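You operate a simulated robot arm through the tools that you are given. There is no shell and no other tool. Be economical: measure what you need, move in short steps, check, and stop when the job is done.

You are at the controls of a simulated robot arm. One attempt, no reset.

JOB
Swap the tripped shock tag for the one on the crate card, and arm it.
Fine: grey tag to the empty pocket, keeper shut before the arming button.

The check looks at the end state, three seconds after you hand in, the way a careful person would. Anything else that was tipped, shoved, dropped, spilled or broken makes it a failure.

ROBOT AND FRAMES
A 6-joint arm with a two-finger parallel gripper on a trunk, on a base that drives. Base frame: it is fixed to the floor where the robot stands at the start and does not move with it; the origin is under the middle of the robot, x ahead of it, y to its left, z up. Units: mm, rad, N and s.
With the tool pointing down near the work surface it reaches from about 340 to 820 mm from the robot's upright axis, wherever it stands. Its first joint turns from -2.897 to 2.897 rad. Places, roughly: arming button [500, 0, 600]; empty pocket of the tag stand [700, -200, 800]; inside of the tag holder [500, 0, 700]; tag keeper [500, -100, 700]. Payload 3.43 kg.
The TCP is the grasp point between the finger pads, 34 mm short of the fingertips. In the tool frame z runs along the fingers and y along their closing line. Largest opening 128 mm; finger width 24, thickness 12; the body of the gripper, 48 by 130 mm, starts 96 mm behind the TCP.
Orientation is told as [roll, pitch, yaw] about the base's x, y, z axes, in that order, counted from this pose: with the fingers straight down and closing along the base's y, the tool's x points along the base's -x, its y along +y and its z along -z.

CONTROLS
- The arm moves only by the tool move_arm. Its argument "rows" is text: rows parted by semicolons, each of 7 numbers parted by spaces: the opening in per cent of the stroke, from 0 (shut) to 100 (fully open), then the shift along the base's x, y, z in m, then the turn, a rotation vector about the base's x, y, z in rad. In form: hand x y z rx ry rz; .... A call has 1 to 20 rows; each row shifts and turns the commanded pose from where the row before left it. Each row takes 0.2 s and may step no farther than 50 mm and 0.15 rad from the row before; otherwise, or with a gripper value out of range, the whole call is refused. A pose out of reach is approached as far as the arm can. The call stops where the force on the tool passes 70 N (or 10 N more than at its start, if that is more) or the arm is blocked; 0.2 s more then pass. The fingers move at their own pace (about 45 mm/s each) and stop on an object; they squeeze with about 25 N. The grip force told is the motor's: it shows also when the fingers shut on nothing. Time passes only in rows, and 0.2 s behind the last, so rows that do not move let the fingers close. The reply holds the time, the measured pose of the TCP, the force on the tool along the base axes, the opening and the grip force, in the units named above and with some noise, with the torque about the TCP (base axes, N m) and any sound that the robot's microphone picked up.
- Cameras (640 x 400 px; columns grow to the right, rows downward): "scene" is now at [17.1, 123.1, 1510]; the picture's right is [-0.21, -0.98, 0.00], its down [-0.68, 0.14, -0.72] and it looks along [0.70, -0.15, -0.69] (base axes); focal length 255 px, centre (320, 200). "wrist" rides on the gripper at [76, -11, -160] in the tool frame; the picture's right is [0.15, 0.99, 0.00], its down [-0.88, 0.13, -0.46] and it looks along [-0.45, 0.07, 0.89] (tool axes); focal length 234 px, centre (320, 200). There is no depth. A picture from a camera that has moved, and an enlarged one, comes with that camera's place and axes in the base frame and with its lens.
- grab_frame(camera): a new picture of that camera. The clock stands still meanwhile.
- drive_base(legs): drives the robot by 1 to 6 legs, each [ahead, turn to the left] in mm and rad, along the robot's own axes; the way and the turn of a leg run together, so that a leg with both is an arc; at most 1500 mm and 3.142 rad a leg. The arm and the cameras ride along, it lands a little off, and it stops where it bumps. It gives what a move gives.
- head_to(pan, tilt): turns the head with the scene camera to pan (to the left, within 2.705 rad either way) and tilt (down, from -0.506 to 1.204), counted from straight ahead of the robot. It gives what a move gives.
- inspect(camera, box): a new picture of the part [left, top, right, bottom] of that camera's present view, enlarged. The clock stands still meanwhile.
- sign_off(): hands the job in; it is judged then, once.

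Go step by step. Nothing tells you exact positions but the pictures and the camera data: compare them with the known pose of the tool, close in by small moves and look again before you grip or let go. The budget is 120 turns and 98 pictures, counting those below and the enlarged ones. Unless the task says otherwise, let go and move clear before handing in, and close with one line.

The tools are called after "Emit:" by a JSON object that holds its "name" and its "arguments". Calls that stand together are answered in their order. move_arm: Moves the arm, as the interface text tells. Its arguments: {"type":"object","properties":{"rows":{"type":"string"}},"required":["rows"]} The other tools are called the same way: drive_base (legs) drives the base; head_to (pan, tilt) turns the head that bears the scene camera; grab_frame (camera) takes a picture; inspect (camera, box) takes an enlarged picture of a part of a camera's view; sign_off () hands the job in.

At the start:

```text
time: 0.0
tool_pos: [462.4, -5.1, 1111.3]
tool_rot: [-0.001, 0.001, -0.004]
contact_force: [0.2, 0.1, -1.0]
torque: [-0.01, 0.01, -0.01]
opening: 128.0
grasp_force: 0.1
robot x, y, heading: [-2.9, -25.4, -0.004]
head pan, tilt: [-0.206, 0.766]
```

scene: 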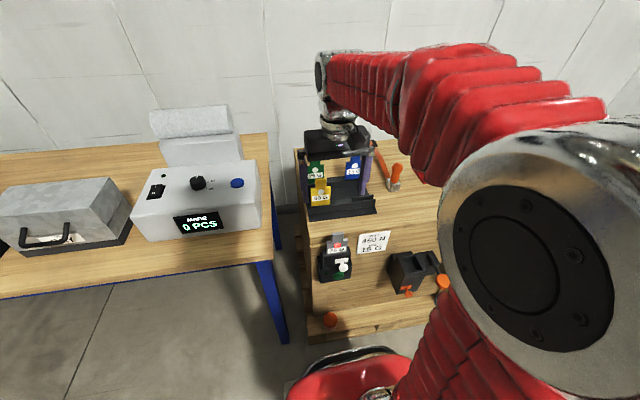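
wrist: 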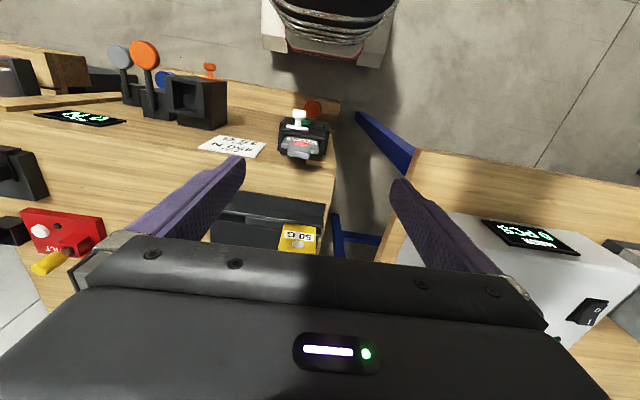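

I see a wooden crate ahead with a tag holder, a card, and a tag stand with green, blue and yellow tags behind. I'll enlarge the pictures first.

Emit:
{"name": "inspect", "arguments": {"camera": "scene", "box": [290, 120, 450, 220]}}

Emit:
{"name": "inspect", "arguments": {"camera": "scene", "box": [290, 220, 460, 340]}}

Emit:
{"name": "inspect", "arguments": {"camera": "wrist", "box": [90, 30, 350, 190]}}

```text
4.00 times, centred on (370, 170) of scene
camera zoom: at [17.1, 123.1, 1510.0], right [-0.21, -0.98, 0.0], down [-0.68, 0.14, -0.72], along [0.7, -0.15, -0.69], focal length 1019 px, centre (120, 320)
```

zoom: 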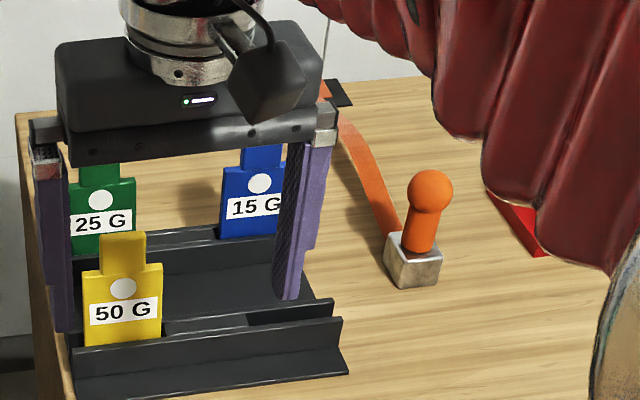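

```text
3.33 times, centred on (375, 280) of scene
camera zoom: at [17.1, 123.1, 1510.0], right [-0.21, -0.98, 0.0], down [-0.68, 0.14, -0.72], along [0.7, -0.15, -0.69], focal length 849 px, centre (137, -67)
```

zoom: 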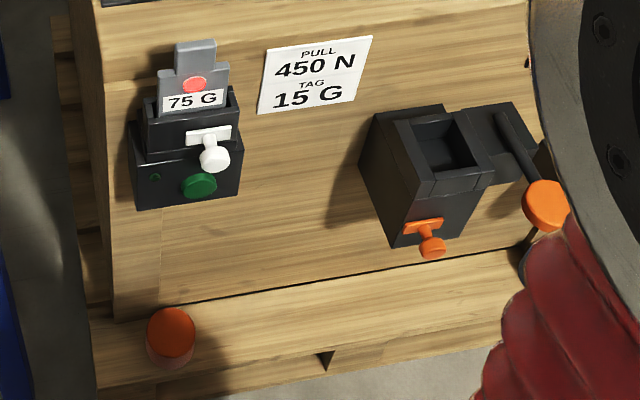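

```text
2.46 times, centred on (220, 110) of wrist
camera zoom: at [386.7, -16.1, 1269.8], right [-0.14, 0.99, 0.0], down [0.88, 0.13, 0.46], along [0.45, 0.06, -0.89], focal length 576 px, centre (566, 422)
```

zoom: 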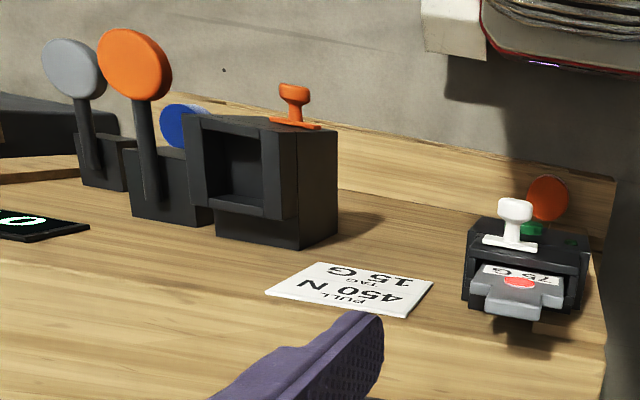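

The tripped 75 G tag sits about [508,-40,≤863], the white keeper knob is near [457,-56,732], the green button near [483,-53,630], and the card asks for 15 G (blue, rear of the stand). I'll come closer with the wrist camera.

Emit:
{"name": "move_arm", "arguments": {"rows": "100 -0.03 0 -0.03 0 0 0; 100 -0.03 0 -0.04 0 0 0; 100 -0.02 0 -0.045 0 0 0; 100 0 0 -0.045 0 0 0; 100 0 0 0 0 0 0"}}

Emit:
{"name": "grab_frame", "arguments": {"camera": "wrist"}}

Emit:
{"name": "grab_frame", "arguments": {"camera": "scene"}}

```text
time: 1.2
tool_pos: [381.5, -4.5, 947.8]
tool_rot: [0.0, 0.0, -0.005]
contact_force: [0.2, -0.2, 0.3]
torque: [-0.01, 0.01, 0.0]
opening: 128.1
grasp_force: 0.0
robot x, y, heading: [2.4, -16.1, -0.005]
head pan, tilt: [-0.206, 0.766]
```

```text
92 pictures are left
camera wrist: at [304.4, -15.3, 1108.1], right [-0.14, 0.99, 0.0], down [0.88, 0.13, 0.46], along [0.45, 0.06, -0.89], focal length 234 px, centre (320, 200)
```

wrist: 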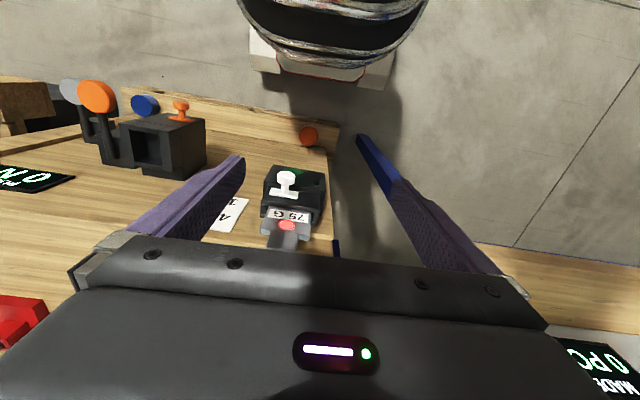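

```text
91 pictures are left
camera scene: at [17.0, 123.1, 1510.0], right [-0.21, -0.98, 0.0], down [-0.68, 0.14, -0.72], along [0.7, -0.15, -0.69], focal length 255 px, centre (320, 200)
```

scene: 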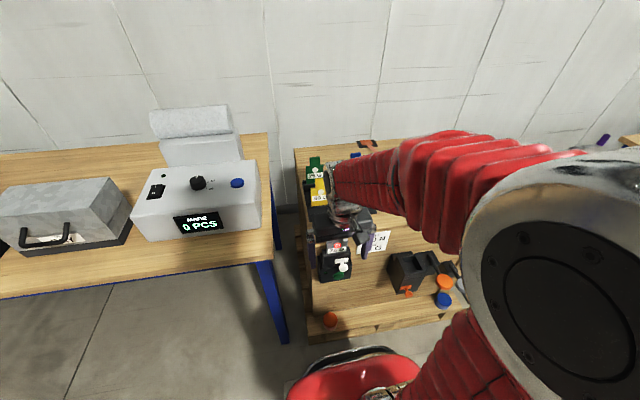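

The wrist camera sees the holder from above; I'll enlarge it to see how the keeper works.

Emit:
{"name": "inspect", "arguments": {"camera": "wrist", "box": [230, 110, 370, 250]}}

Emit:
{"name": "inspect", "arguments": {"camera": "scene", "box": [295, 215, 375, 295]}}

Emit:
{"name": "inspect", "arguments": {"camera": "wrist", "box": [40, 60, 240, 240]}}

```text
2.86 times, centred on (300, 180) of wrist
camera zoom: at [304.4, -15.3, 1108.1], right [-0.14, 0.99, 0.0], down [0.88, 0.13, 0.46], along [0.45, 0.06, -0.89], focal length 669 px, centre (377, 257)
```

zoom: 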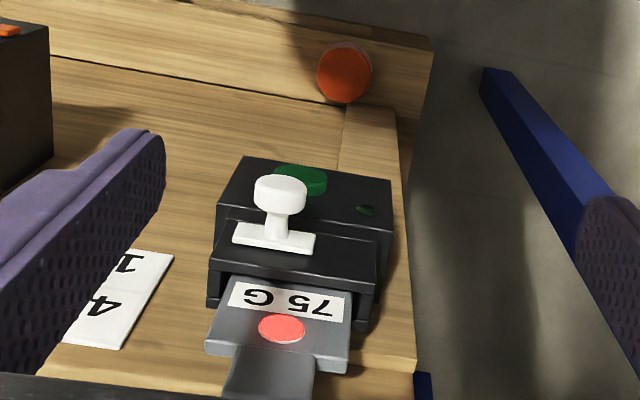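

```text
5.00 times, centred on (335, 255) of scene
camera zoom: at [17.0, 123.1, 1510.0], right [-0.21, -0.98, 0.0], down [-0.68, 0.14, -0.72], along [0.7, -0.15, -0.69], focal length 1274 px, centre (245, -75)
```

zoom: 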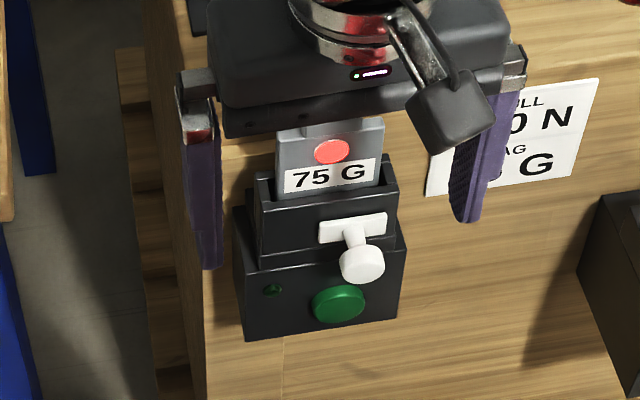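

```text
2.22 times, centred on (140, 150) of wrist
camera zoom: at [304.4, -15.3, 1108.1], right [-0.14, 0.99, 0.0], down [0.88, 0.13, 0.46], along [0.45, 0.06, -0.89], focal length 520 px, centre (720, 311)
```

zoom: 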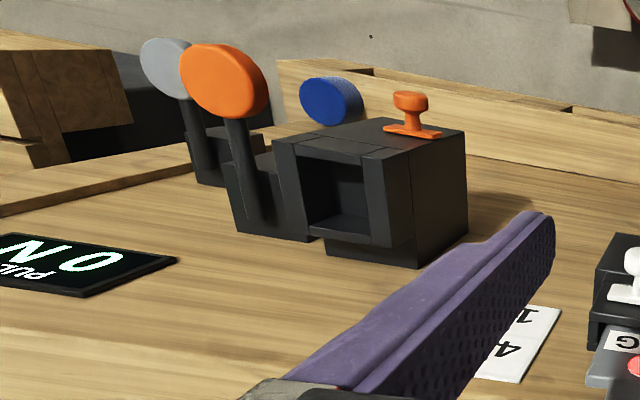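

The white keeper plate lies on the pocket's front, off to the right; I need a more frontal view to know which way it runs, so I pitch the tool forward.

Emit:
{"name": "move_arm", "arguments": {"rows": "100 0 -0.01 -0.03 0 -0.15 0; 100 0 -0.01 -0.03 0 -0.15 0; 100 0 -0.01 -0.03 0 -0.15 0; 100 0 0 -0.03 0 -0.15 0; 100 0 0 0 0 0 0"}}

Emit:
{"name": "grab_frame", "arguments": {"camera": "wrist"}}

```text
time: 2.4
tool_pos: [430.2, -33.4, 863.7]
tool_rot: [0.031, -0.468, -0.005]
contact_force: [0.8, -0.2, -0.7]
torque: [0.01, 0.01, -0.02]
opening: 128.0
grasp_force: 0.1
out of reach, approached as far as the arm can: row 3, 4
robot x, y, heading: [0.6, -13.7, -0.001]
head pan, tilt: [-0.206, 0.766]
```

```text
87 pictures are left
camera wrist: at [290.9, -49.2, 971.9], right [-0.14, 0.99, -0.04], down [0.58, 0.11, 0.81], along [0.8, 0.09, -0.59], focal length 234 px, centre (320, 200)
```

wrist: 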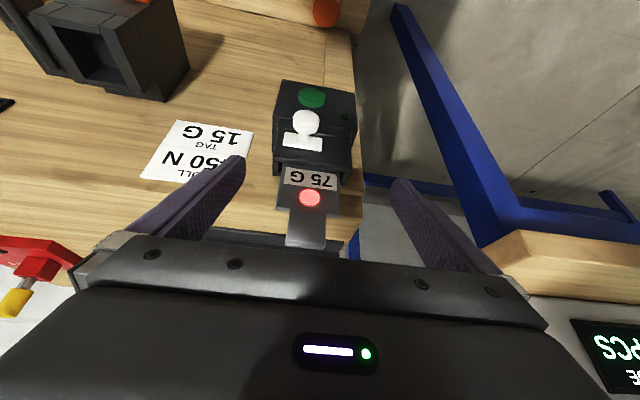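

The reach limited the tilt, but the view is useful; enlarge it.

Emit:
{"name": "inspect", "arguments": {"camera": "wrist", "box": [250, 70, 370, 260]}}

```text
2.11 times, centred on (310, 165) of wrist
camera zoom: at [290.9, -49.2, 971.9], right [-0.14, 0.99, -0.04], down [0.58, 0.11, 0.81], along [0.8, 0.09, -0.59], focal length 493 px, centre (341, 274)
```

zoom: 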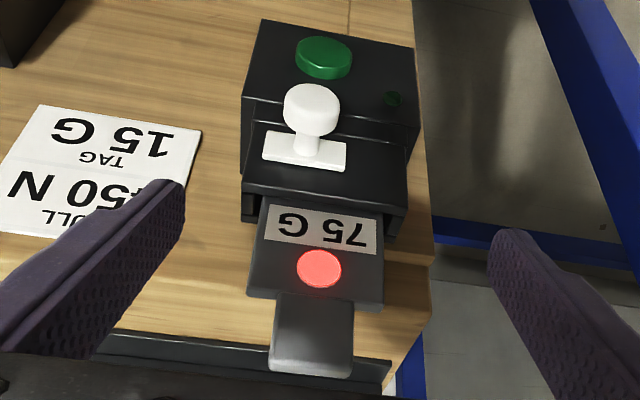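

The holder pocket spans y -81..6 (centre ≈ -38), top z ≈ 784, the tag's tab y -56..-18, top z ≈ 868. Next I go up and look at the stand.

Emit:
{"name": "move_arm", "arguments": {"rows": "100 0 0 0.045 0 0.15 0; 100 0 -0.02 0.045 0 0.15 0; 100 0.02 -0.045 0.045 0 0.15 0; 100 0.04 -0.045 0.03 0 0.15 0; 100 0.04 -0.03 0 0 0 0; 100 0.04 0 0 0 0 0; 100 0 0 0 0 0 0"}}

Emit:
{"name": "grab_frame", "arguments": {"camera": "wrist"}}

Emit:
{"name": "grab_frame", "arguments": {"camera": "scene"}}

```text
refused: row 3 steps farther than a row can; nothing moved
```

```text
85 pictures are left
camera wrist: at [290.9, -49.2, 971.9], right [-0.14, 0.99, -0.04], down [0.58, 0.11, 0.81], along [0.8, 0.09, -0.59], focal length 234 px, centre (320, 200)
```

wrist: 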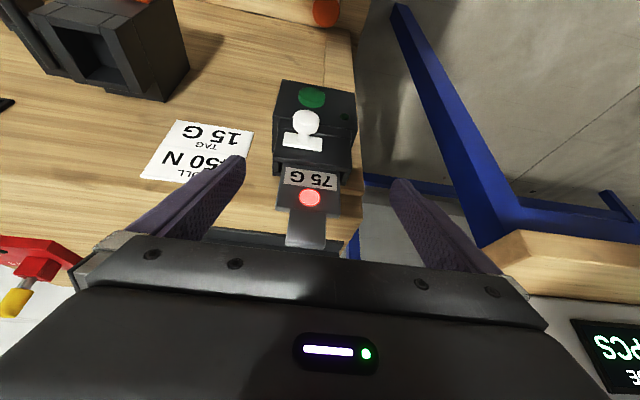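

```text
84 pictures are left
camera scene: at [17.0, 123.0, 1510.0], right [-0.21, -0.98, 0.0], down [-0.68, 0.14, -0.72], along [0.7, -0.15, -0.69], focal length 255 px, centre (320, 200)
```

scene: 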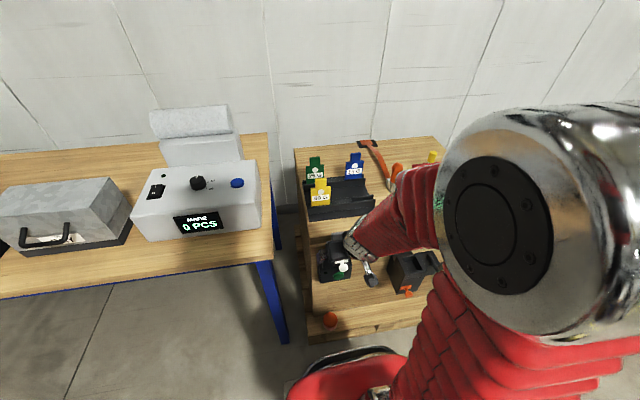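

The step was too long, but the scene view of the stand is clear now; I'll enlarge it and make the move in shorter rows.

Emit:
{"name": "inspect", "arguments": {"camera": "scene", "box": [295, 140, 391, 220]}}

Emit:
{"name": "move_arm", "arguments": {"rows": "100 0 0 0.04 0 0.15 0; 100 0 -0.02 0.04 0 0.15 0; 100 0.01 -0.03 0.035 0 0.15 0; 100 0.02 -0.03 0.03 0 0.15 0; 100 0.035 -0.03 0 0 0 0; 100 0.04 -0.01 0 0 0 0; 100 0 0 0 0 0 0"}}

Emit:
{"name": "grab_frame", "arguments": {"camera": "wrist"}}

```text
5.00 times, centred on (343, 180) of scene
camera zoom: at [17.0, 123.0, 1510.0], right [-0.21, -0.98, 0.0], down [-0.68, 0.14, -0.72], along [0.7, -0.15, -0.69], focal length 1274 px, centre (205, 300)
```

zoom: 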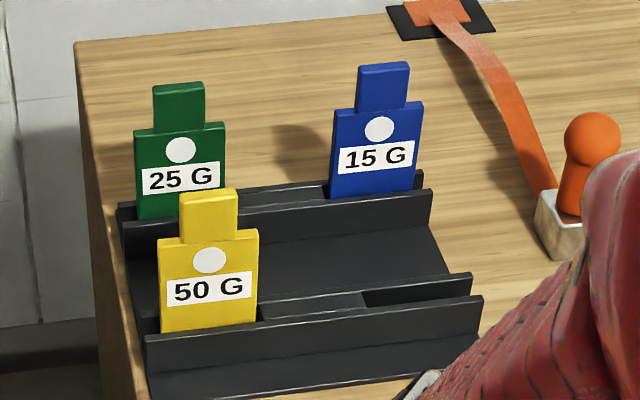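

```text
time: 4.0
tool_pos: [536.1, -155.0, 1012.0]
tool_rot: [0.029, 0.132, -0.004]
contact_force: [1.0, 0.2, 0.5]
torque: [-0.01, 0.0, 0.01]
opening: 128.2
grasp_force: 0.1
robot x, y, heading: [4.1, -19.0, -0.001]
head pan, tilt: [-0.206, 0.766]
```

```text
82 pictures are left
camera wrist: at [481.5, -171.9, 1179.4], right [-0.14, 0.99, 0.05], down [0.93, 0.11, 0.34], along [0.33, 0.09, -0.94], focal length 234 px, centre (320, 200)
```

wrist: 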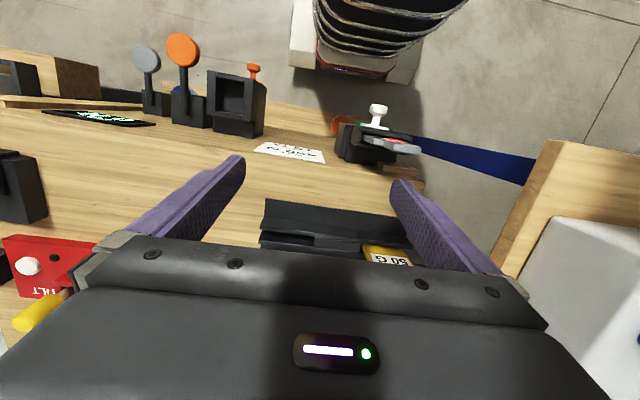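

The stand has four pockets: rear green and blue, front yellow, and the front right one is empty. I step back and pitch forward to see it in the wrist camera.

Emit:
{"name": "move_arm", "arguments": {"rows": "100 -0.03 0 0.02 -0.029 -0.14 0; 100 -0.035 0 0.015 0 -0.14 0; 100 -0.035 0 0.015 0 -0.14 0; 100 0 0 0 0 -0.06 0; 100 0 0 0 0 0 0"}}

Emit:
{"name": "grab_frame", "arguments": {"camera": "wrist"}}

```text
time: 5.2
tool_pos: [433.1, -154.8, 1062.1]
tool_rot: [0.003, -0.35, -0.006]
contact_force: [0.7, -0.4, -0.6]
torque: [0.03, -0.02, -0.02]
opening: 128.1
grasp_force: 0.0
robot x, y, heading: [0.9, -15.8, 0.001]
head pan, tilt: [-0.206, 0.766]
```

```text
81 pictures are left
camera wrist: at [306.3, -165.7, 1185.9], right [-0.13, 0.99, -0.05], down [0.67, 0.12, 0.73], along [0.73, 0.07, -0.68], focal length 234 px, centre (320, 200)
```

wrist: 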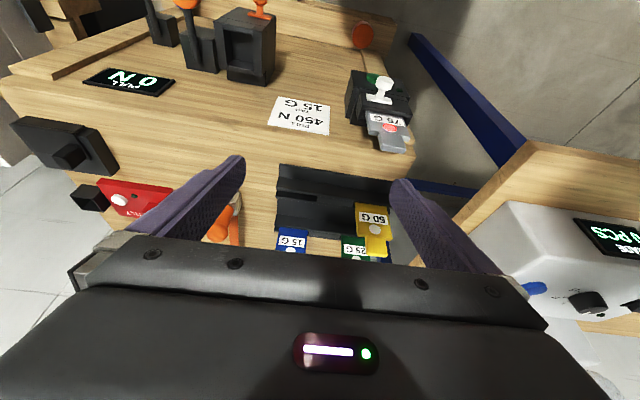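

Emit:
{"name": "inspect", "arguments": {"camera": "wrist", "box": [240, 150, 420, 262]}}

Emit:
{"name": "grab_frame", "arguments": {"camera": "scene"}}

```text
3.56 times, centred on (330, 206) of wrist
camera zoom: at [306.3, -165.7, 1185.9], right [-0.13, 0.99, -0.05], down [0.67, 0.12, 0.73], along [0.73, 0.07, -0.68], focal length 833 px, centre (284, 179)
```

zoom: 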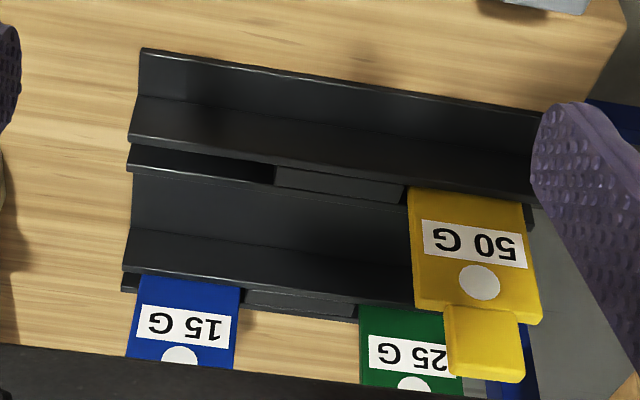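

```text
79 pictures are left
camera scene: at [17.0, 123.0, 1510.0], right [-0.21, -0.98, 0.0], down [-0.68, 0.14, -0.72], along [0.7, -0.15, -0.69], focal length 255 px, centre (320, 200)
```

scene: 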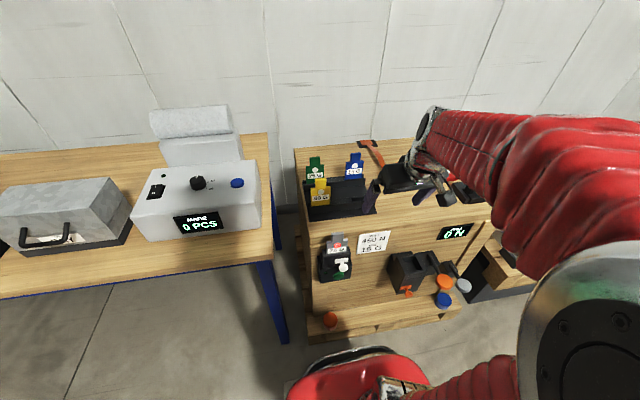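

I've triangulated: empty pocket ≈ [662,-179,~850], blue tag ≈ [781,-181], yellow ≈ [667,-19], keeper knob ≈ [455,-53,739]. First I go above the keeper knob with the tool vertical.

Emit:
{"name": "move_arm", "arguments": {"rows": "50 0 0.02 0 0 0.12 0; 50 0 0.03 -0.02 0 0.12 0; 50 0.01 0.03 -0.03 0 0.11 0; 50 0.013 0.022 -0.035 0 0 0; 50 0 0 -0.045 0 0 0; 50 0 0 -0.02 0 0 0; 50 0 0 0 0 0 0"}}

```text
time: 6.8
tool_pos: [457.7, -53.2, 911.7]
tool_rot: [0.003, 0.001, -0.005]
contact_force: [0.8, 0.1, -0.4]
torque: [-0.02, 0.02, 0.04]
opening: 63.8
grasp_force: 0.1
robot x, y, heading: [-2.5, -13.8, -0.002]
head pan, tilt: [-0.206, 0.766]
```

I'm 172 mm above the knob; I go down to straddle it and look.

Emit:
{"name": "move_arm", "arguments": {"rows": "50 -0.002 0 -0.04 0 0 0; 50 0 0 -0.04 0 0 0; 50 0 0 -0.04 0 0 0; 50 0 0 -0.024 0 0 0; 50 0 0 0 0 0 0"}}

Emit:
{"name": "grab_frame", "arguments": {"camera": "wrist"}}

Emit:
{"name": "inspect", "arguments": {"camera": "scene", "box": [295, 215, 375, 295]}}

```text
time: 8.0
tool_pos: [454.8, -50.1, 769.9]
tool_rot: [0.001, -0.001, -0.004]
contact_force: [-0.1, 0.3, 0.5]
torque: [0.02, 0.02, 0.01]
opening: 64.0
grasp_force: 0.0
robot x, y, heading: [-0.8, -14.5, 0.003]
head pan, tilt: [-0.206, 0.766]
```

```text
78 pictures are left
camera wrist: at [378.0, -61.7, 929.2], right [-0.14, 0.99, 0.0], down [0.88, 0.12, 0.46], along [0.45, 0.07, -0.89], focal length 234 px, centre (320, 200)
```

wrist: 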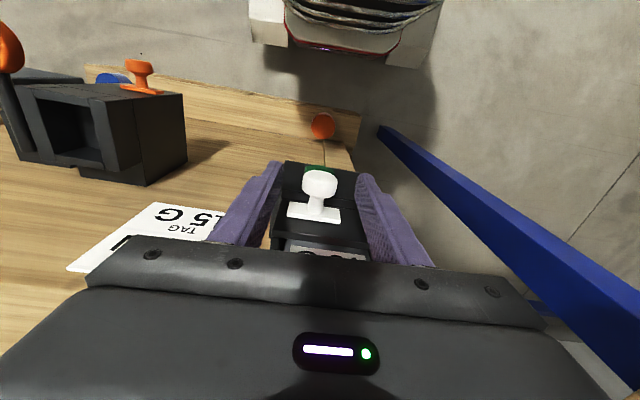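

```text
5.00 times, centred on (335, 255) of scene
camera zoom: at [17.2, 123.0, 1510.0], right [-0.21, -0.98, 0.0], down [-0.68, 0.14, -0.72], along [0.7, -0.15, -0.69], focal length 1274 px, centre (245, -75)
```

zoom: 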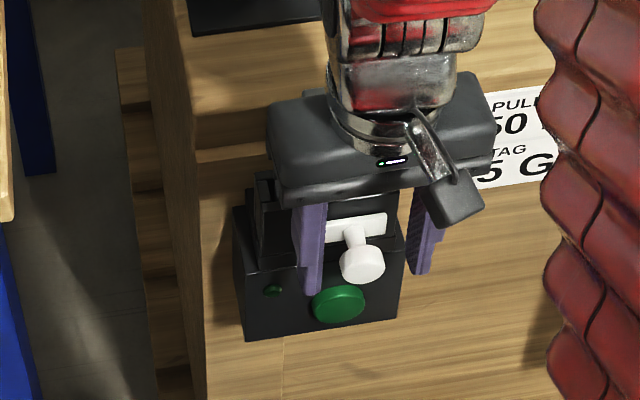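

The knob is centred between the fingers; I lower 12 mm and close gently.

Emit:
{"name": "move_arm", "arguments": {"rows": "50 0 0 -0.012 0 0 0; 50 0 0 0 0 0 0; 5 0 0 0 0 0 0; 5 0 0 0 0 0 0; 5 0 0 0 0 0 0; 5 0 0 0 0 0 0; 5 0 0 0 0 0 0"}}

Emit:
{"name": "grab_frame", "arguments": {"camera": "wrist"}}

```text
time: 9.6
tool_pos: [454.3, -49.5, 756.3]
tool_rot: [0.002, -0.001, -0.006]
contact_force: [1.1, 8.8, -1.2]
torque: [0.11, -0.06, -0.01]
opening: 28.9
grasp_force: 44.7
robot x, y, heading: [0.6, -17.1, 0.003]
head pan, tilt: [-0.206, 0.766]
```

```text
76 pictures are left
camera wrist: at [378.8, -61.7, 916.7], right [-0.14, 0.99, 0.0], down [0.88, 0.12, 0.46], along [0.45, 0.07, -0.89], focal length 234 px, centre (320, 200)
```

wrist: 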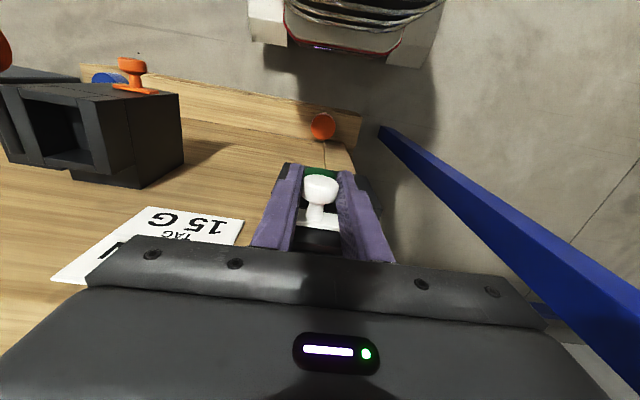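

Knob held (29 mm). I test sliding gently towards +y first.

Emit:
{"name": "move_arm", "arguments": {"rows": "5 0 0.003 0 0 0 0; 5 0 0.003 0 0 0 0; 5 0 0 0 0 0 0"}}

```text
time: 10.4
tool_pos: [453.9, -44.6, 758.5]
tool_rot: [0.002, 0.003, -0.005]
contact_force: [0.1, -2.4, -18.1]
torque: [-0.01, -0.37, -0.02]
opening: 28.8
grasp_force: 44.8
robot x, y, heading: [-1.1, -16.9, -0.001]
head pan, tilt: [-0.206, 0.766]
```

Emit:
{"name": "inspect", "arguments": {"camera": "wrist", "box": [250, 150, 410, 250]}}

Emit:
{"name": "inspect", "arguments": {"camera": "scene", "box": [310, 235, 370, 285]}}

```text
4.00 times, centred on (330, 200) of wrist
camera zoom: at [379.3, -55.9, 916.8], right [-0.14, 0.99, 0.0], down [0.88, 0.12, 0.45], along [0.45, 0.07, -0.89], focal length 937 px, centre (280, 200)
```

zoom: 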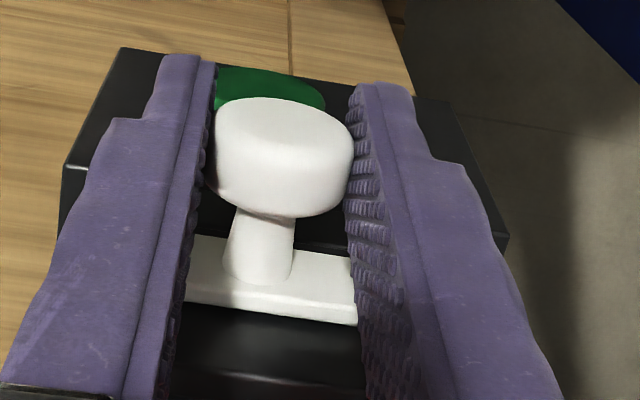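

```text
8.00 times, centred on (340, 260) of scene
camera zoom: at [17.7, 123.0, 1510.0], right [-0.21, -0.98, 0.0], down [-0.68, 0.14, -0.72], along [0.7, -0.15, -0.69], focal length 2038 px, centre (160, -280)
```

zoom: 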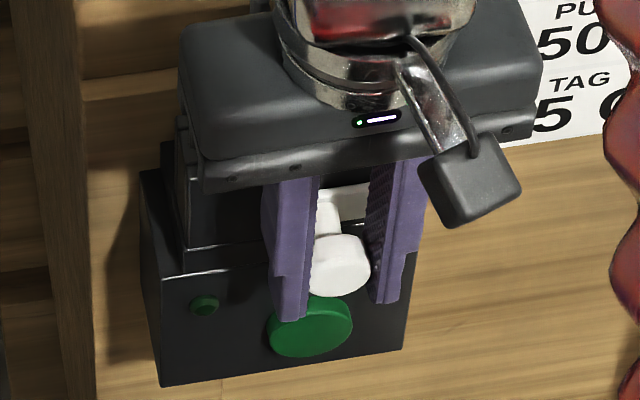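

The knob seems to follow towards +y; I keep going in small steps and watch the force.

Emit:
{"name": "move_arm", "arguments": {"rows": "5 0 0.004 0 0 0 0; 5 0 0.004 0 0 0 0; 5 0 0 0 0 0 0"}}

Emit:
{"name": "inspect", "arguments": {"camera": "wrist", "box": [250, 150, 410, 250]}}

```text
time: 11.2
tool_pos: [454.9, -36.8, 756.8]
tool_rot: [0.001, -0.001, -0.006]
contact_force: [-2.4, 0.0, 3.4]
torque: [-0.01, 0.37, 0.08]
opening: 28.8
grasp_force: 45.0
robot x, y, heading: [0.2, -19.5, 0.002]
head pan, tilt: [-0.206, 0.766]
```

```text
4.00 times, centred on (330, 200) of wrist
camera zoom: at [379.2, -48.2, 916.7], right [-0.14, 0.99, 0.0], down [0.88, 0.12, 0.46], along [0.45, 0.07, -0.89], focal length 937 px, centre (280, 200)
```

zoom: 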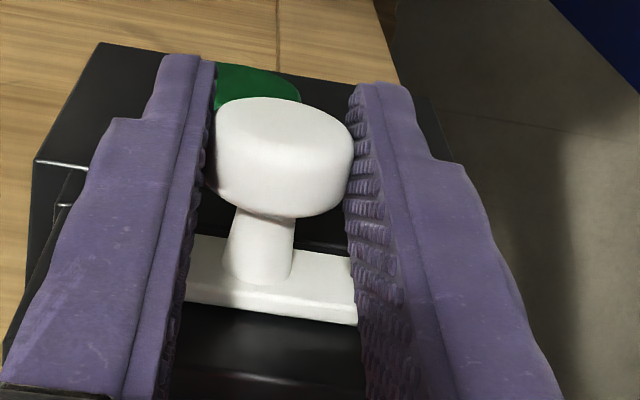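

It slides freely towards +y. On to the end of travel.

Emit:
{"name": "move_arm", "arguments": {"rows": "5 0 0.004 0 0 0 0; 5 0 0.004 0 0 0 0; 5 0 0.004 0 0 0 0; 5 0 0.003 0 0 0 0; 5 0 0 0 0 0 0"}}

```text
time: 12.4
tool_pos: [455.5, -22.3, 757.2]
tool_rot: [0.002, -0.003, -0.005]
contact_force: [-0.5, 1.3, 22.0]
torque: [0.05, 0.03, 0.02]
opening: 28.7
grasp_force: 45.6
robot x, y, heading: [-0.2, -19.2, -0.004]
head pan, tilt: [-0.206, 0.766]
```

Emit:
{"name": "move_arm", "arguments": {"rows": "5 0 0.003 0 0 0 0; 5 0 0.003 0 0 0 0; 5 0 0.003 0 0 0 0; 5 0 0 0 0 0 0"}}

Emit:
{"name": "inspect", "arguments": {"camera": "scene", "box": [310, 235, 370, 285]}}

Emit:
{"name": "inspect", "arguments": {"camera": "wrist", "box": [230, 150, 410, 260]}}

```text
time: 13.4
tool_pos: [455.3, -14.6, 757.5]
tool_rot: [0.002, -0.003, -0.005]
contact_force: [13.3, -26.2, 8.8]
torque: [-0.36, -0.14, 0.28]
opening: 28.6
grasp_force: 45.6
robot x, y, heading: [-0.9, -19.6, -0.0]
head pan, tilt: [-0.206, 0.766]
```

```text
8.00 times, centred on (340, 260) of scene
camera zoom: at [17.6, 122.6, 1510.0], right [-0.21, -0.98, 0.0], down [-0.68, 0.14, -0.72], along [0.7, -0.15, -0.69], focal length 2038 px, centre (160, -280)
```

zoom: 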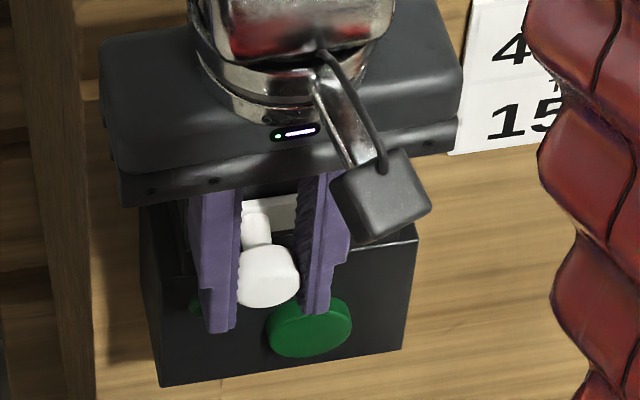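

```text
3.56 times, centred on (320, 205) of wrist
camera zoom: at [379.6, -25.6, 916.4], right [-0.14, 0.99, 0.0], down [0.88, 0.12, 0.46], along [0.45, 0.07, -0.89], focal length 833 px, centre (320, 182)
```

zoom: 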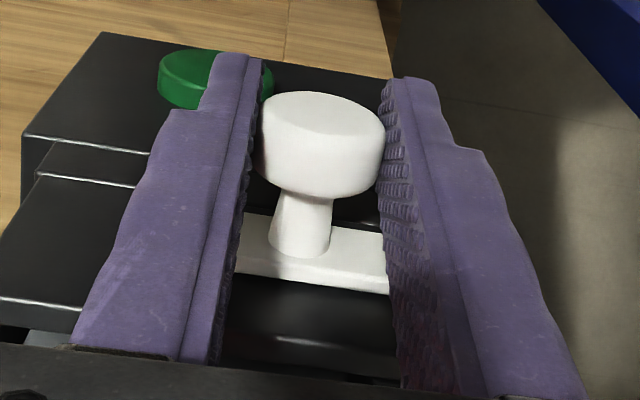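

That's the other stop (≈35 mm of travel). I let go and test whether the grey tag now lifts; rise first and then look.

Emit:
{"name": "move_arm", "arguments": {"rows": "50 0 -0.004 0 0 0 0; 50 0 0 0 0 0 0; 50 0 0 0 0 0 0; 50 0 0 0.02 0 0 0; 50 0 0 0.045 0 0 0; 50 0 0 0.045 0 0 0; 50 0 -0.01 0.045 0 0 0; 50 -0.02 -0.01 0.03 0 0 0; 50 0 0 0 0 0 0"}}

Emit:
{"name": "grab_frame", "arguments": {"camera": "wrist"}}

Emit:
{"name": "inspect", "arguments": {"camera": "scene", "box": [300, 225, 380, 275]}}

```text
time: 15.4
tool_pos: [433.9, -38.1, 939.0]
tool_rot: [0.001, -0.002, -0.005]
contact_force: [-0.5, 1.0, -0.7]
torque: [-0.01, 0.01, -0.01]
opening: 63.9
grasp_force: 0.0
robot x, y, heading: [0.4, -17.7, -0.004]
head pan, tilt: [-0.206, 0.766]
```

```text
70 pictures are left
camera wrist: at [358.1, -48.0, 1098.8], right [-0.14, 0.99, 0.0], down [0.88, 0.12, 0.46], along [0.45, 0.07, -0.89], focal length 234 px, centre (320, 200)
```

wrist: 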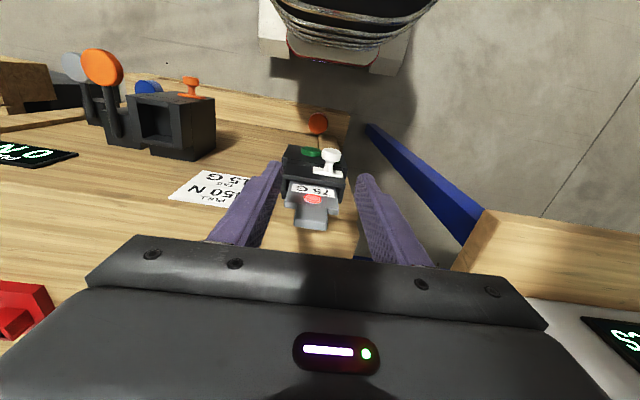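

```text
8.00 times, centred on (340, 250) of scene
camera zoom: at [17.2, 123.1, 1510.0], right [-0.21, -0.98, 0.0], down [-0.68, 0.14, -0.72], along [0.7, -0.15, -0.69], focal length 2038 px, centre (160, -200)
```

zoom: 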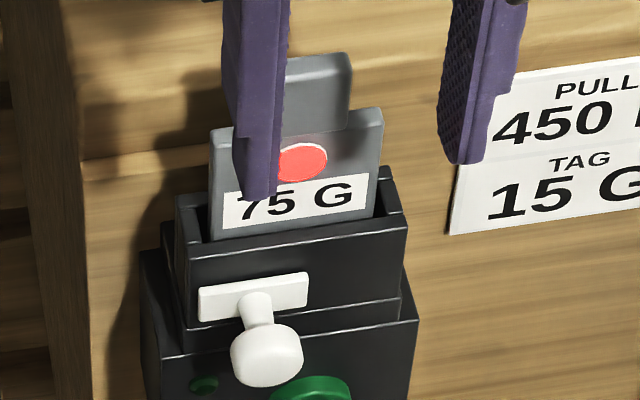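

The keeper is now at the +y stop. I go over the tab at [503,-38] and lower until the tips stand just above the shoulders.

Emit:
{"name": "move_arm", "arguments": {"rows": "50 0.035 0 0 0 0 0; 50 0.034 0 0 0 0 0; 50 0 0 -0.03 0 0 0; 50 0 0 -0.02 0 0 0; 50 0 0 0 0 0 0"}}

Emit:
{"name": "inspect", "arguments": {"camera": "scene", "box": [300, 225, 380, 275]}}

Emit:
{"name": "grab_frame", "arguments": {"camera": "wrist"}}

```text
time: 16.6
tool_pos: [501.8, -37.3, 892.1]
tool_rot: [0.001, 0.0, -0.006]
contact_force: [0.8, -0.1, -0.2]
torque: [-0.01, 0.02, -0.05]
opening: 64.2
grasp_force: 0.0
robot x, y, heading: [4.4, -20.8, -0.003]
head pan, tilt: [-0.206, 0.766]
```

```text
8.00 times, centred on (340, 250) of scene
camera zoom: at [17.3, 123.1, 1510.0], right [-0.21, -0.98, 0.0], down [-0.68, 0.14, -0.72], along [0.7, -0.15, -0.69], focal length 2038 px, centre (160, -200)
```

zoom: 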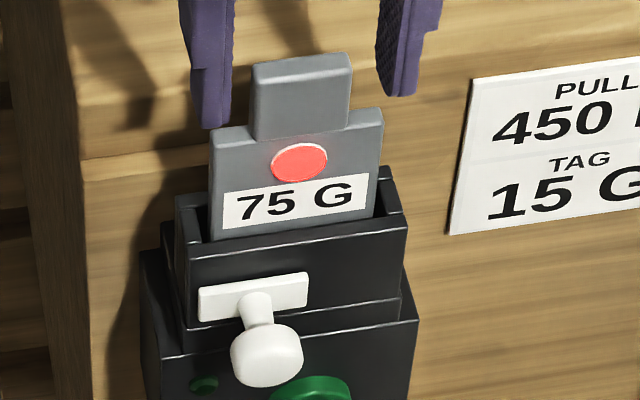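

```text
67 pictures are left
camera wrist: at [426.8, -48.4, 1051.1], right [-0.14, 0.99, 0.0], down [0.88, 0.12, 0.46], along [0.45, 0.07, -0.89], focal length 234 px, centre (320, 200)
```

wrist: 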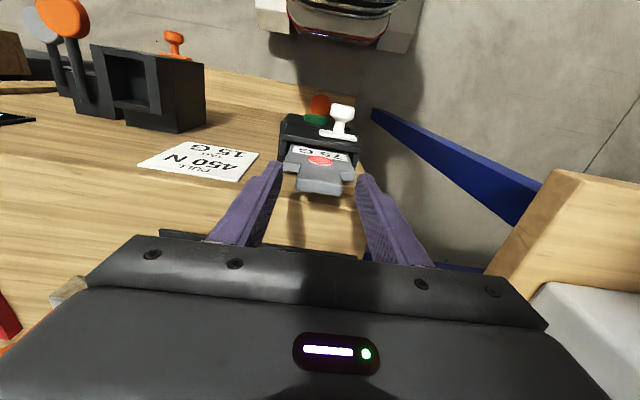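

Calibration against the fingertips puts the tag at x ≈ 508, top z ≈ 869, shoulders ≈ 834. I shift +5 mm in x, lower 17 mm, close, then look.

Emit:
{"name": "move_arm", "arguments": {"rows": "50 0.005 0 -0.007 0 0 0; 50 0 0 -0.01 0 0 0; 50 0 0 0 0 0 0; 10 0 0 0 0 0 0; 10 0 0 0 0 0 0; 10 0 0 0 0 0 0; 10 0 0 0 0 0 0"}}

Emit:
{"name": "inspect", "arguments": {"camera": "scene", "box": [300, 225, 380, 275]}}

```text
time: 18.2
tool_pos: [506.8, -36.8, 874.5]
tool_rot: [0.002, -0.002, -0.004]
contact_force: [-1.3, -0.6, -0.4]
torque: [0.01, 0.04, 0.02]
opening: 39.0
grasp_force: 24.8
robot x, y, heading: [1.5, -18.7, 0.004]
head pan, tilt: [-0.206, 0.766]
```

```text
8.00 times, centred on (340, 250) of scene
camera zoom: at [17.3, 123.0, 1510.0], right [-0.21, -0.98, 0.0], down [-0.68, 0.14, -0.72], along [0.7, -0.15, -0.69], focal length 2038 px, centre (160, -200)
```

zoom: 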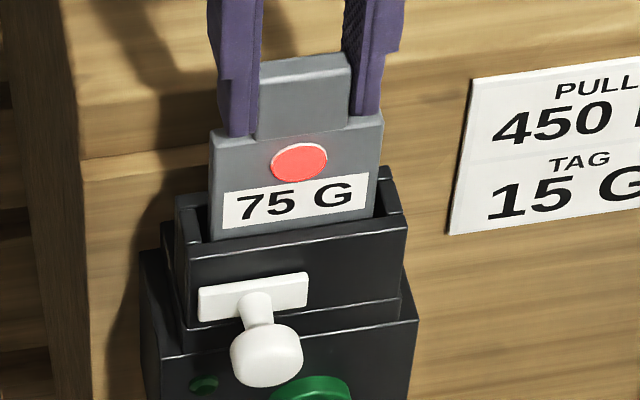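

Good grip on the tab (39 mm). I lift gently to test whether it is free.

Emit:
{"name": "move_arm", "arguments": {"rows": "10 0 0 0.004 0 0 0; 10 0 0 0.004 0 0 0; 10 0 0 0.004 0 0 0; 10 0 0 0 0 0 0"}}

Emit:
{"name": "inspect", "arguments": {"camera": "scene", "box": [300, 225, 380, 275]}}

```text
time: 19.2
tool_pos: [509.9, -39.2, 887.3]
tool_rot: [0.002, -0.002, -0.005]
contact_force: [0.5, 0.1, 0.5]
torque: [0.0, 0.01, -0.03]
opening: 39.1
grasp_force: 24.9
robot x, y, heading: [-0.8, -15.9, -0.001]
head pan, tilt: [-0.206, 0.766]
```

```text
8.00 times, centred on (340, 250) of scene
camera zoom: at [17.3, 123.0, 1510.0], right [-0.21, -0.98, 0.0], down [-0.68, 0.14, -0.72], along [0.7, -0.15, -0.69], focal length 2038 px, centre (160, -200)
```

zoom: 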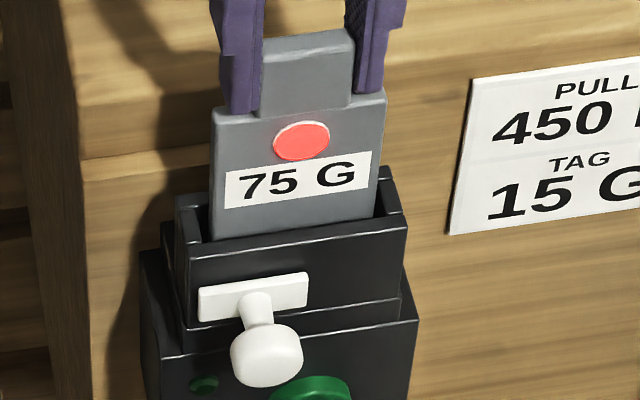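

The tag rises freely, so +y is the open side. I lift it clear and look at it in the grip.

Emit:
{"name": "move_arm", "arguments": {"rows": "10 0 0 0.02 0 0 0; 10 0 0 0.03 0 0 0; 10 0 0 0.04 0 0 0; 10 0 0 0.04 0 0 0; 10 0 0 0 0 0 0; 10 0 0 0 0 0 0"}}

Emit:
{"name": "grab_frame", "arguments": {"camera": "scene"}}

Emit:
{"name": "inspect", "arguments": {"camera": "scene", "box": [290, 170, 386, 250]}}

```text
time: 20.6
tool_pos: [509.6, -40.4, 1018.0]
tool_rot: [0.002, -0.001, -0.003]
contact_force: [0.7, -1.1, -0.9]
torque: [0.01, 0.02, -0.03]
opening: 39.3
grasp_force: 25.4
robot x, y, heading: [-0.1, -18.7, 0.0]
head pan, tilt: [-0.206, 0.766]
```

```text
64 pictures are left
camera scene: at [17.2, 123.0, 1510.0], right [-0.21, -0.98, 0.0], down [-0.68, 0.14, -0.72], along [0.7, -0.15, -0.69], focal length 255 px, centre (320, 200)
```

scene: 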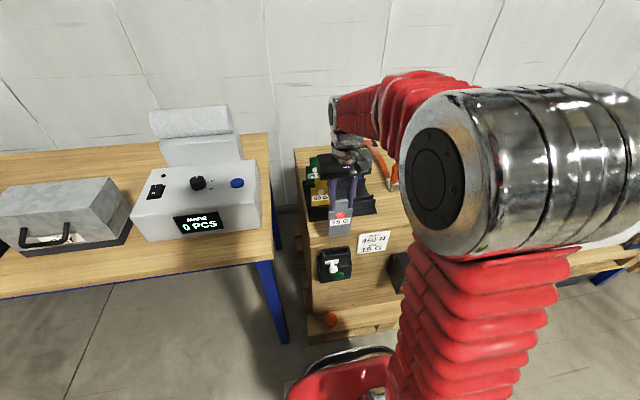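

```text
5.00 times, centred on (338, 210) of scene
camera zoom: at [17.2, 123.0, 1510.0], right [-0.21, -0.98, 0.0], down [-0.68, 0.14, -0.72], along [0.7, -0.15, -0.69], focal length 1274 px, centre (230, 150)
```

zoom: 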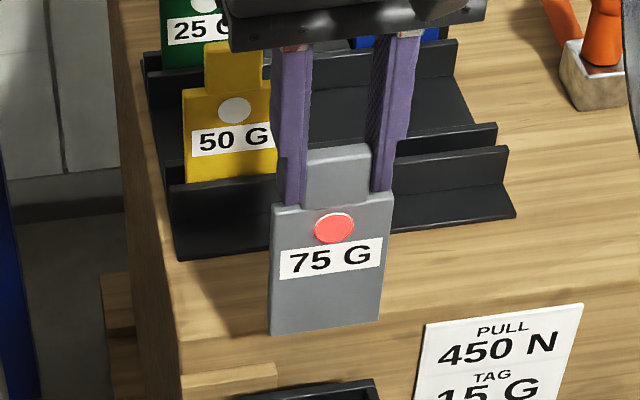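

The grey tag hangs straight in the grip. I carry it above the empty pocket, staying high.

Emit:
{"name": "move_arm", "arguments": {"rows": "10 0 -0.03 0.025 0 0 0; 10 0.01 -0.04 0.01 0 0 0; 10 0.02 -0.04 0 0 0 0; 10 0.035 -0.03 0 0 0 0; 10 0.045 0 0 0 0 0; 10 0.045 0 0 0 0 0; 10 0 0 0 0 0 0; 10 0 0 0 0 0 0"}}

Emit:
{"name": "grab_frame", "arguments": {"camera": "wrist"}}

Emit:
{"name": "inspect", "arguments": {"camera": "scene", "box": [295, 140, 391, 220]}}

```text
time: 22.4
tool_pos: [665.2, -177.4, 1051.3]
tool_rot: [0.001, 0.0, -0.005]
contact_force: [0.3, -0.4, 0.1]
torque: [-0.01, -0.02, 0.02]
opening: 38.9
grasp_force: 25.0
robot x, y, heading: [-2.5, -19.8, 0.0]
head pan, tilt: [-0.206, 0.766]
```

```text
62 pictures are left
camera wrist: at [589.3, -188.6, 1209.4], right [-0.14, 0.99, 0.0], down [0.88, 0.12, 0.46], along [0.45, 0.07, -0.89], focal length 234 px, centre (320, 200)
```

wrist: 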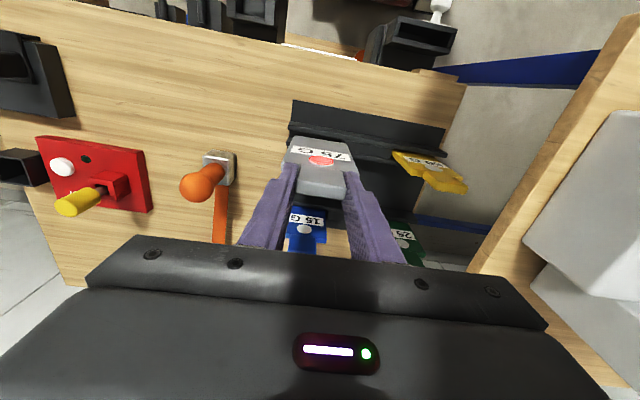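

```text
5.00 times, centred on (343, 180) of scene
camera zoom: at [17.5, 123.0, 1510.0], right [-0.21, -0.98, 0.0], down [-0.68, 0.14, -0.72], along [0.7, -0.15, -0.69], focal length 1274 px, centre (205, 300)
```

zoom: 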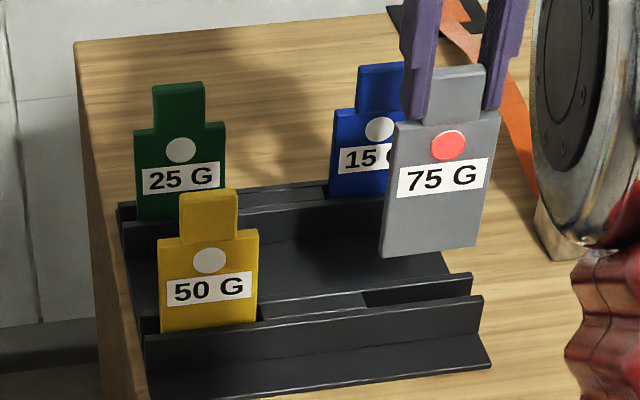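

Triangulated: the grey tag's front face is at x 657, and it should match the yellow one at x ≈ 666, y -180, seated TCP z ≈ 968. I correct and lower to just above the slot.

Emit:
{"name": "move_arm", "arguments": {"rows": "10 0.009 -0.002 -0.005 0 0 0; 10 0 0 -0.02 0 0 0; 10 0 0 0 0 0 0; 10 0 0 0 0 0 0"}}

Emit:
{"name": "inspect", "arguments": {"camera": "wrist", "box": [260, 80, 480, 220]}}

Emit:
{"name": "inspect", "arguments": {"camera": "scene", "box": [310, 155, 390, 215]}}

```text
time: 23.4
tool_pos: [673.2, -180.5, 1027.4]
tool_rot: [0.002, -0.001, -0.005]
contact_force: [0.6, -0.1, -0.3]
torque: [0.04, -0.01, 0.02]
opening: 38.8
grasp_force: 24.8
robot x, y, heading: [0.9, -17.6, -0.002]
head pan, tilt: [-0.206, 0.766]
```

```text
2.86 times, centred on (370, 150) of wrist
camera zoom: at [597.4, -191.8, 1185.6], right [-0.14, 0.99, 0.0], down [0.88, 0.12, 0.46], along [0.45, 0.07, -0.89], focal length 669 px, centre (177, 343)
```

zoom: 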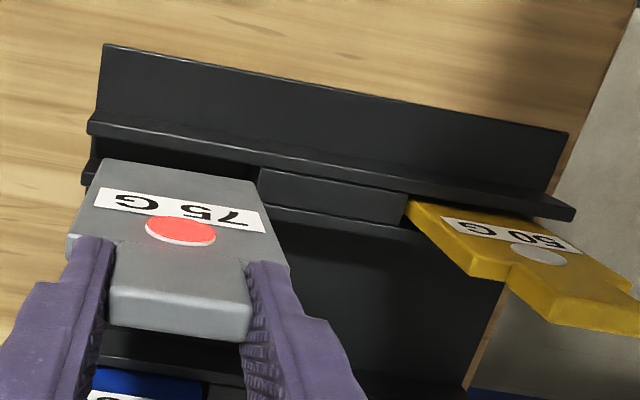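

```text
6.67 times, centred on (350, 185) of scene
camera zoom: at [17.5, 123.0, 1510.0], right [-0.21, -0.98, 0.0], down [-0.68, 0.14, -0.72], along [0.7, -0.15, -0.69], focal length 1698 px, centre (120, 300)
```

zoom: 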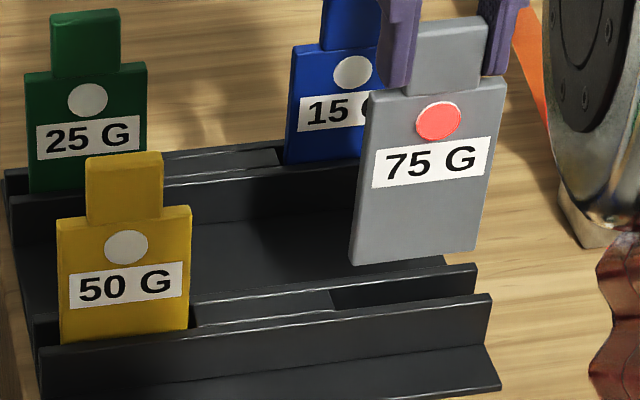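

The tag is over the slot with a few mm to spare; I nudge +3 mm in x, +1 in y, and lower slowly into it.

Emit:
{"name": "move_arm", "arguments": {"rows": "10 0.003 0.001 -0.005 0 0 0; 10 0 0 -0.01 0 0 0; 10 0 0 -0.007 0 0 0; 10 0 0 -0.006 0 0 0; 10 0 0 0 0 0 0"}}

Emit:
{"name": "inspect", "arguments": {"camera": "scene", "box": [310, 155, 390, 215]}}

Emit:
{"name": "inspect", "arguments": {"camera": "wrist", "box": [260, 80, 480, 220]}}

```text
time: 24.6
tool_pos: [675.7, -179.2, 998.5]
tool_rot: [0.003, 0.0, -0.006]
contact_force: [-0.1, -0.6, -0.4]
torque: [0.01, 0.01, 0.0]
opening: 38.7
grasp_force: 24.7
robot x, y, heading: [-1.1, -16.9, 0.004]
head pan, tilt: [-0.206, 0.766]
```

```text
6.67 times, centred on (350, 185) of scene
camera zoom: at [17.5, 123.0, 1510.0], right [-0.21, -0.98, 0.0], down [-0.68, 0.14, -0.72], along [0.7, -0.15, -0.69], focal length 1698 px, centre (120, 300)
```

zoom: 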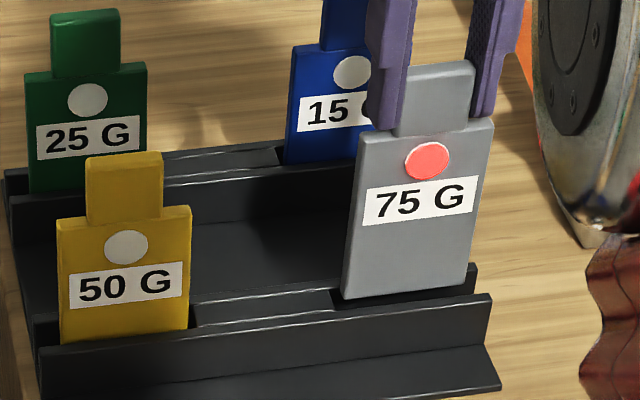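

```text
2.86 times, centred on (370, 150) of wrist
camera zoom: at [600.7, -190.8, 1156.7], right [-0.14, 0.99, 0.0], down [0.88, 0.12, 0.46], along [0.45, 0.07, -0.89], focal length 669 px, centre (177, 343)
```

zoom: 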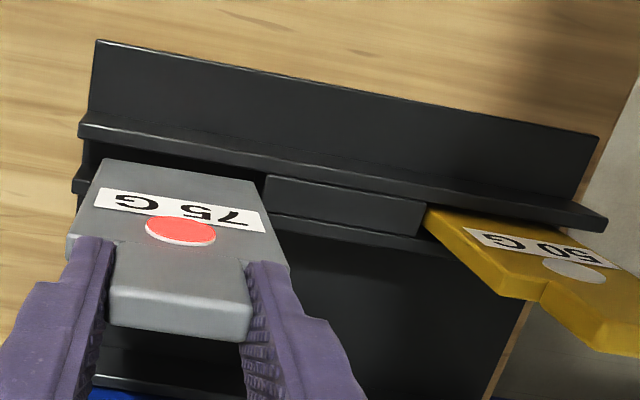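

The tag's foot is entering the slot centrally. I keep lowering in small steps.

Emit:
{"name": "move_arm", "arguments": {"rows": "10 0 0 -0.005 0 0 0; 10 0 0 -0.005 0 0 0; 10 0 0 -0.005 0 0 0; 10 0 0 0 0 0 0"}}

Emit:
{"name": "inspect", "arguments": {"camera": "scene", "box": [310, 155, 390, 215]}}

```text
time: 25.6
tool_pos: [676.4, -177.9, 982.8]
tool_rot: [0.002, 0.0, -0.006]
contact_force: [0.6, 0.3, -0.5]
torque: [-0.02, 0.01, 0.02]
opening: 38.7
grasp_force: 24.8
robot x, y, heading: [-3.1, -19.7, 0.001]
head pan, tilt: [-0.206, 0.766]
```

```text
6.67 times, centred on (350, 185) of scene
camera zoom: at [17.5, 123.0, 1510.0], right [-0.21, -0.98, 0.0], down [-0.68, 0.14, -0.72], along [0.7, -0.15, -0.69], focal length 1698 px, centre (120, 300)
```

zoom: 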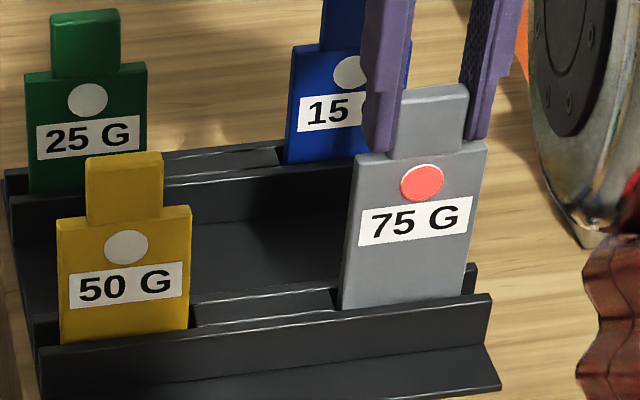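

It has entered the pocket with no force. I lower to the floor of the pocket.

Emit:
{"name": "move_arm", "arguments": {"rows": "10 0 0 -0.005 0 0 0; 10 0 0 -0.004 0 0 0; 10 0 0 -0.003 0 0 0; 10 0 0 0 0 0 0"}}

```text
time: 26.6
tool_pos: [674.8, -178.1, 972.7]
tool_rot: [0.001, 0.0, -0.005]
contact_force: [0.3, -0.4, -0.5]
torque: [0.01, -0.01, -0.01]
opening: 38.7
grasp_force: 25.1
robot x, y, heading: [1.3, -14.5, -0.002]
head pan, tilt: [-0.206, 0.766]
```

Emit:
{"name": "move_arm", "arguments": {"rows": "10 0 0 -0.002 0 0 0; 10 0 0 -0.002 0 0 0; 10 0 0 -0.002 0 0 0; 10 0 0 0 0 0 0"}}

Emit:
{"name": "inspect", "arguments": {"camera": "scene", "box": [310, 155, 390, 215]}}

```text
time: 27.6
tool_pos: [675.9, -176.6, 966.8]
tool_rot: [0.001, 0.0, -0.006]
contact_force: [0.7, 0.1, 0.0]
torque: [-0.04, -0.01, -0.01]
opening: 39.0
grasp_force: 24.8
robot x, y, heading: [-1.4, -18.4, -0.002]
head pan, tilt: [-0.206, 0.766]
```

```text
6.67 times, centred on (350, 185) of scene
camera zoom: at [17.5, 123.0, 1510.0], right [-0.21, -0.98, 0.0], down [-0.68, 0.14, -0.72], along [0.7, -0.15, -0.69], focal length 1698 px, centre (120, 300)
```

zoom: 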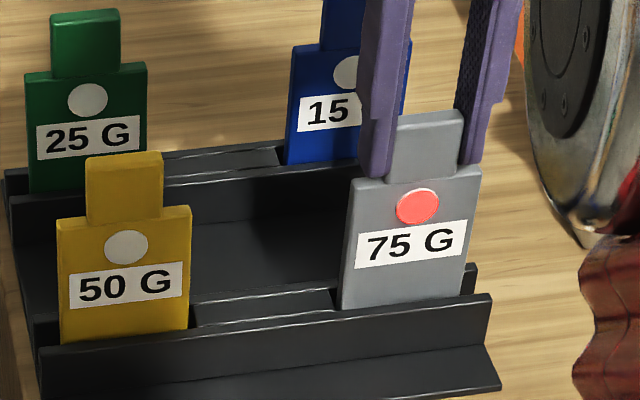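

Emit:
{"name": "move_arm", "arguments": {"rows": "10 0 0 -0.002 0 0 0; 10 0 0 -0.0015 0 0 0; 10 0 0 -0.0015 0 0 0; 10 0 0 0 0 0 0"}}

```text
time: 28.6
tool_pos: [674.8, -177.9, 960.6]
tool_rot: [0.002, 0.001, -0.004]
contact_force: [-0.1, -0.2, -0.8]
torque: [-0.02, -0.01, 0.01]
opening: 38.9
grasp_force: 24.6
robot x, y, heading: [-1.1, -17.6, 0.0]
head pan, tilt: [-0.206, 0.766]
```

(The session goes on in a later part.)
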